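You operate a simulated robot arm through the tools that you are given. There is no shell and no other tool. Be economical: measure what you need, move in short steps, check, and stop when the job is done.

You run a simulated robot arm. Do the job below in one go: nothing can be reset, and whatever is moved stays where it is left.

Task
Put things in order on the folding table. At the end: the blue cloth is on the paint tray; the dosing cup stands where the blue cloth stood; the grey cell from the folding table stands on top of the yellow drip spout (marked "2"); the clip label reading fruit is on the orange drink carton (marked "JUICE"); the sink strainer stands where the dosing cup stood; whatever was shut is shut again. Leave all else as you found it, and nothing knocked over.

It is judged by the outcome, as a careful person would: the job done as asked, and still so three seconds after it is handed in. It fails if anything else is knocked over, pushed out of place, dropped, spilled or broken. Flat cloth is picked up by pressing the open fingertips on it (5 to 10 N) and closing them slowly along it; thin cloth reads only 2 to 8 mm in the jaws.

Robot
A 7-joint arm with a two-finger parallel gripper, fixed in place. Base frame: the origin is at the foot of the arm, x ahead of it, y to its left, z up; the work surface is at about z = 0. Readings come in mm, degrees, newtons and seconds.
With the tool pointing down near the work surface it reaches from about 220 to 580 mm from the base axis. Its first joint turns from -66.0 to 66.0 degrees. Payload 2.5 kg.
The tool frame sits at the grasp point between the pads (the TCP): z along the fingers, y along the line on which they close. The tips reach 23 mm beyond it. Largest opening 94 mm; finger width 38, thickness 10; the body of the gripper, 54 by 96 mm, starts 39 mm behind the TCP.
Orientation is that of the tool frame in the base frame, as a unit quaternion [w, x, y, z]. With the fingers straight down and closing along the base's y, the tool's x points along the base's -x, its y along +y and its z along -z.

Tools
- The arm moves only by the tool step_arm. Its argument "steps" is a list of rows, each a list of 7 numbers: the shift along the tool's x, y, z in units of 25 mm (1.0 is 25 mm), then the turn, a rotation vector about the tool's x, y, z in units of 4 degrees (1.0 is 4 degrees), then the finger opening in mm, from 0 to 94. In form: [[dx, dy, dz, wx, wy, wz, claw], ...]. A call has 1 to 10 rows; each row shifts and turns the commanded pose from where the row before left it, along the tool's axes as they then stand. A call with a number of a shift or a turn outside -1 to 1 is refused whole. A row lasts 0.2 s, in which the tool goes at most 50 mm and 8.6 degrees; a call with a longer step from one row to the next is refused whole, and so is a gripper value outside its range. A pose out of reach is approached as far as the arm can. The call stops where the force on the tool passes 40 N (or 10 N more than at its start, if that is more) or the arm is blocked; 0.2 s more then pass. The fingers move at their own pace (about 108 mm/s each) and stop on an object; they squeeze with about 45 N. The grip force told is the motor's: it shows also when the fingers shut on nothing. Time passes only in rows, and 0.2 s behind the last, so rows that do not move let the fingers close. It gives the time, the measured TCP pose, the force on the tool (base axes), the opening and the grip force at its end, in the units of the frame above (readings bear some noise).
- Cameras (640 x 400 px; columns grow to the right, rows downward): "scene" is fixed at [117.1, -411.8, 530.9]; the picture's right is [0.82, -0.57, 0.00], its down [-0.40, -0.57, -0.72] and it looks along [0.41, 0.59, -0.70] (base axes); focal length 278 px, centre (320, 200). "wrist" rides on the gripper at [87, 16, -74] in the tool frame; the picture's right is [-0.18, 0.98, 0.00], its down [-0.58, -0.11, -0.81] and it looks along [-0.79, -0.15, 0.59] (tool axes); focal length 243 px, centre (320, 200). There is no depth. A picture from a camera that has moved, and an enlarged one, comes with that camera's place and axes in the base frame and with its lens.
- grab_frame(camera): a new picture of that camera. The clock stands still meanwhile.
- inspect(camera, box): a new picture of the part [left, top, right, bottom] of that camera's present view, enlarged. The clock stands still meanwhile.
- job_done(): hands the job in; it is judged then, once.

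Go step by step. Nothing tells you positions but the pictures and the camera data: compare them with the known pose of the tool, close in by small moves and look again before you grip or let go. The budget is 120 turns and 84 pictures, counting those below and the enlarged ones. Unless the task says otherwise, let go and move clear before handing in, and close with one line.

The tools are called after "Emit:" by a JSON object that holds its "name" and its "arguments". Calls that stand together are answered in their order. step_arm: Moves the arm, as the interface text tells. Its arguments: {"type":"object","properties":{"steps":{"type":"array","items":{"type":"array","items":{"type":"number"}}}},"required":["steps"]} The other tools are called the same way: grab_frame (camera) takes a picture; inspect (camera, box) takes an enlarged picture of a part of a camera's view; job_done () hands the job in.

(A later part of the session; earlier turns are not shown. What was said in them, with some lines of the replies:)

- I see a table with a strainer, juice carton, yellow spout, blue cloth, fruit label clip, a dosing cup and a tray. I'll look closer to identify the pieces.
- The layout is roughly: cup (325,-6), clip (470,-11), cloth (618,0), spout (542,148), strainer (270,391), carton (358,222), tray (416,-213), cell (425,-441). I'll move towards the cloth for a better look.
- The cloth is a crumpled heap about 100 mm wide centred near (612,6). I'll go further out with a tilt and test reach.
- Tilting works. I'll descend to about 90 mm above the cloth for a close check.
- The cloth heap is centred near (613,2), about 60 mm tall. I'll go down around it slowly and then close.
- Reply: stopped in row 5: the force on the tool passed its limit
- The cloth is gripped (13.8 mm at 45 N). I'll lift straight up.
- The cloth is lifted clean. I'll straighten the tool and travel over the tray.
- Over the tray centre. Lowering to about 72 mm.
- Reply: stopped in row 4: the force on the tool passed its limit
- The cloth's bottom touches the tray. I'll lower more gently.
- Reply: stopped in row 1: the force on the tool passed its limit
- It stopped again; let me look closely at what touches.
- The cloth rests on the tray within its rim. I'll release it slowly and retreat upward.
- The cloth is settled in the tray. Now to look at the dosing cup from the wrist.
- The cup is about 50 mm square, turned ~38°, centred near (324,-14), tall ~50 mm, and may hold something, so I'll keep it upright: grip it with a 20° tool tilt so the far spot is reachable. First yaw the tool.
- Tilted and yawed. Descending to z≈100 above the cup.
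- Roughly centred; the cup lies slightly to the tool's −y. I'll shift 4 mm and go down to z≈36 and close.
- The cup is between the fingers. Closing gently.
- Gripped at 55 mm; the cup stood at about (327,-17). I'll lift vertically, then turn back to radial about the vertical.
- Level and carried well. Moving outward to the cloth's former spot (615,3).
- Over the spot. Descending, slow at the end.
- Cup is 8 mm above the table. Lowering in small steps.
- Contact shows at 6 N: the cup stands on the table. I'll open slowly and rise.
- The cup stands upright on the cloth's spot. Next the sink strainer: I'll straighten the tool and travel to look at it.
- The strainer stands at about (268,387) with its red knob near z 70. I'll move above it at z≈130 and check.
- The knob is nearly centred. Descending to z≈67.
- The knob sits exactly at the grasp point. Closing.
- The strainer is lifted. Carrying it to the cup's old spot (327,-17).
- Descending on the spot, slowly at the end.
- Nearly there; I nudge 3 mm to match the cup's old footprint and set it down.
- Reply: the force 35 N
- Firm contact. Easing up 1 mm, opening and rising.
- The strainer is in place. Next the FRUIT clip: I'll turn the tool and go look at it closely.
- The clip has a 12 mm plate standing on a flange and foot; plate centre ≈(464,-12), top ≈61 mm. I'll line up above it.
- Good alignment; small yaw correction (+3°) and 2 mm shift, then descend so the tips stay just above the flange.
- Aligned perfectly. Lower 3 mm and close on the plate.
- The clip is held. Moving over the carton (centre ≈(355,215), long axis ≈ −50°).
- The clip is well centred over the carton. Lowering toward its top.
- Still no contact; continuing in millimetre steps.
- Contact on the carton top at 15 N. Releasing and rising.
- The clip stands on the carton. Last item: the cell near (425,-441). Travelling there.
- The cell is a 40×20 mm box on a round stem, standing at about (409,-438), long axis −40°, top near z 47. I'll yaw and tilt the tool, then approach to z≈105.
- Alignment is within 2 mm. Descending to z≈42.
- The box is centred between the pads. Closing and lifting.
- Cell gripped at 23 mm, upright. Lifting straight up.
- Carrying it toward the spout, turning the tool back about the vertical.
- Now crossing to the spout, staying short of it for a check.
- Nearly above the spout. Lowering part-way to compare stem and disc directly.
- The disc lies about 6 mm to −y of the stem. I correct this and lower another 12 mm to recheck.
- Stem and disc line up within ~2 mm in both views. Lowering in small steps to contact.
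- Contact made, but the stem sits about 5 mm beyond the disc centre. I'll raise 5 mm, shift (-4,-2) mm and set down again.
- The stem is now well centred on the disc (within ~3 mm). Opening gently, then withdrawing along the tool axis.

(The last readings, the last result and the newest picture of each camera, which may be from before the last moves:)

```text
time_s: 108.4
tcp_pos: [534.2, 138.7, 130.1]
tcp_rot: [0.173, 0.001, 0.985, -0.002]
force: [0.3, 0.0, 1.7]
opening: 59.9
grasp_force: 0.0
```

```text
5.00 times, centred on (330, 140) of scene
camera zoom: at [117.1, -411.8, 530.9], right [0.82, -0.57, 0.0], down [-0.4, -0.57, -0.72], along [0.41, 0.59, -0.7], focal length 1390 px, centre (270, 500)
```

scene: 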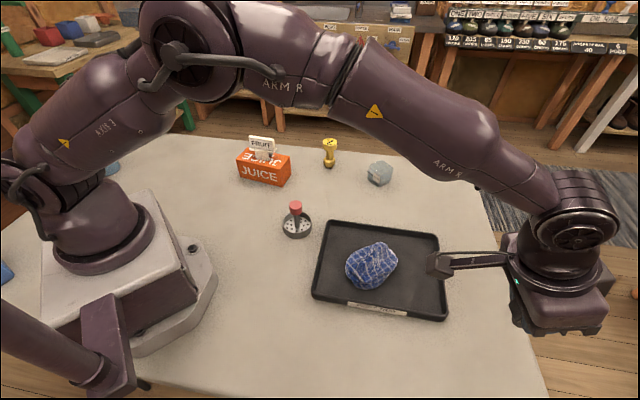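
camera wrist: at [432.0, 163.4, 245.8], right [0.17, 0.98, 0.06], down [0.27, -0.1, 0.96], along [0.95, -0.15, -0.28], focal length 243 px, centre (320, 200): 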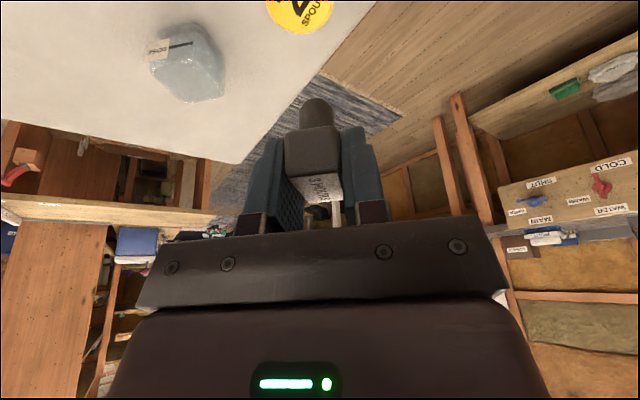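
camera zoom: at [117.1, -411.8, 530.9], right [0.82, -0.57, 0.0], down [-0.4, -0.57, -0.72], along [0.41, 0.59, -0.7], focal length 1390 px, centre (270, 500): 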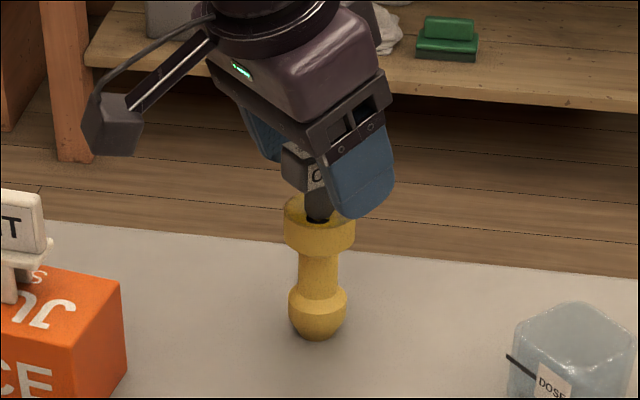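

The cell stands on its own. Withdrawing slowly along the tool axis, then up.

Emit:
{"name": "step_arm", "arguments": {"steps": [[0, 0, -0.3, 0, 0, 0, 60], [0, 0, -0.5, 0, 0, 0, 60], [0, 0, -0.8, 0, 0, 0, 60], [0, 0, -0.8, 0, 0, 0, 60], [0, 0, -0.8, 0, 0, 0, 60], [0, 0, -0.8, 0, 0, 0, 60], [0.6, 0, -0.6, 0, 0, 0, 60], [0.6, 0, -0.6, 0, 0, 0, 60], [0, 0, 0, 0, 0, 0, 60]]}}

Emit:
{"name": "grab_frame", "arguments": {"camera": "scene"}}

Emit:
{"name": "inspect", "arguments": {"camera": "scene", "box": [220, 100, 400, 210]}}

```text
time_s: 110.4
tcp_pos: [462.0, 139.9, 241.6]
tcp_rot: [0.174, 0.0, 0.985, -0.003]
force: [0.6, 0.3, -0.7]
opening: 60.1
grasp_force: 0.0
```

```text
12 pictures are left
```

scene: 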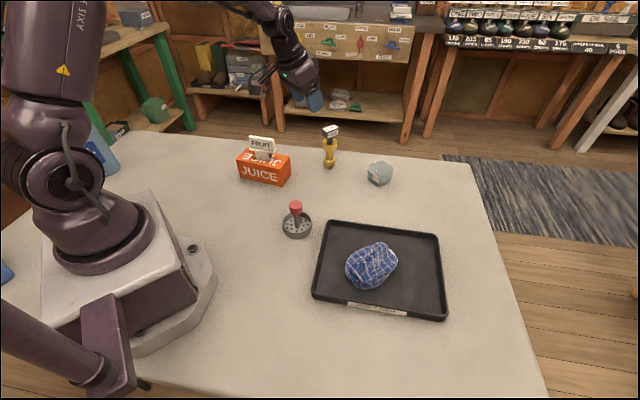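

```text
3.56 times, centred on (310, 155) of scene
camera zoom: at [117.1, -411.8, 530.9], right [0.82, -0.57, 0.0], down [-0.4, -0.57, -0.72], along [0.41, 0.59, -0.7], focal length 988 px, centre (356, 360)
```

zoom: 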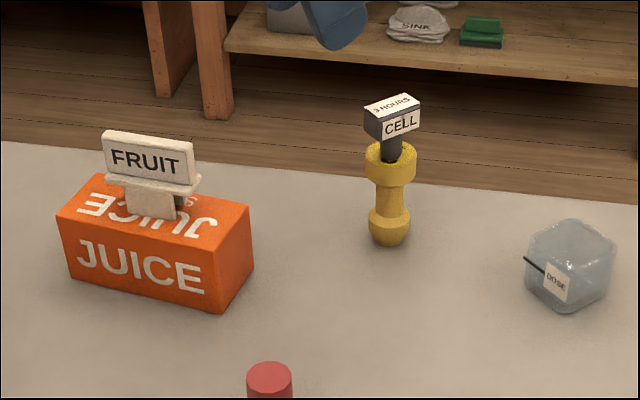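

Everything stands as asked: the cloth is on the tray, the cup on the cloth's old spot, the strainer on the cup's old spot, the clip on the carton and the cell on the spout. Nothing had to be opened, and the arm is clear, so I hand in.

Emit:
{"name": "job_done", "arguments": {}}

```text
The job is handed in.
```

I finished all five moves and handed the job in; nothing was opened, and in the last pictures everything was standing and nothing else had moved.
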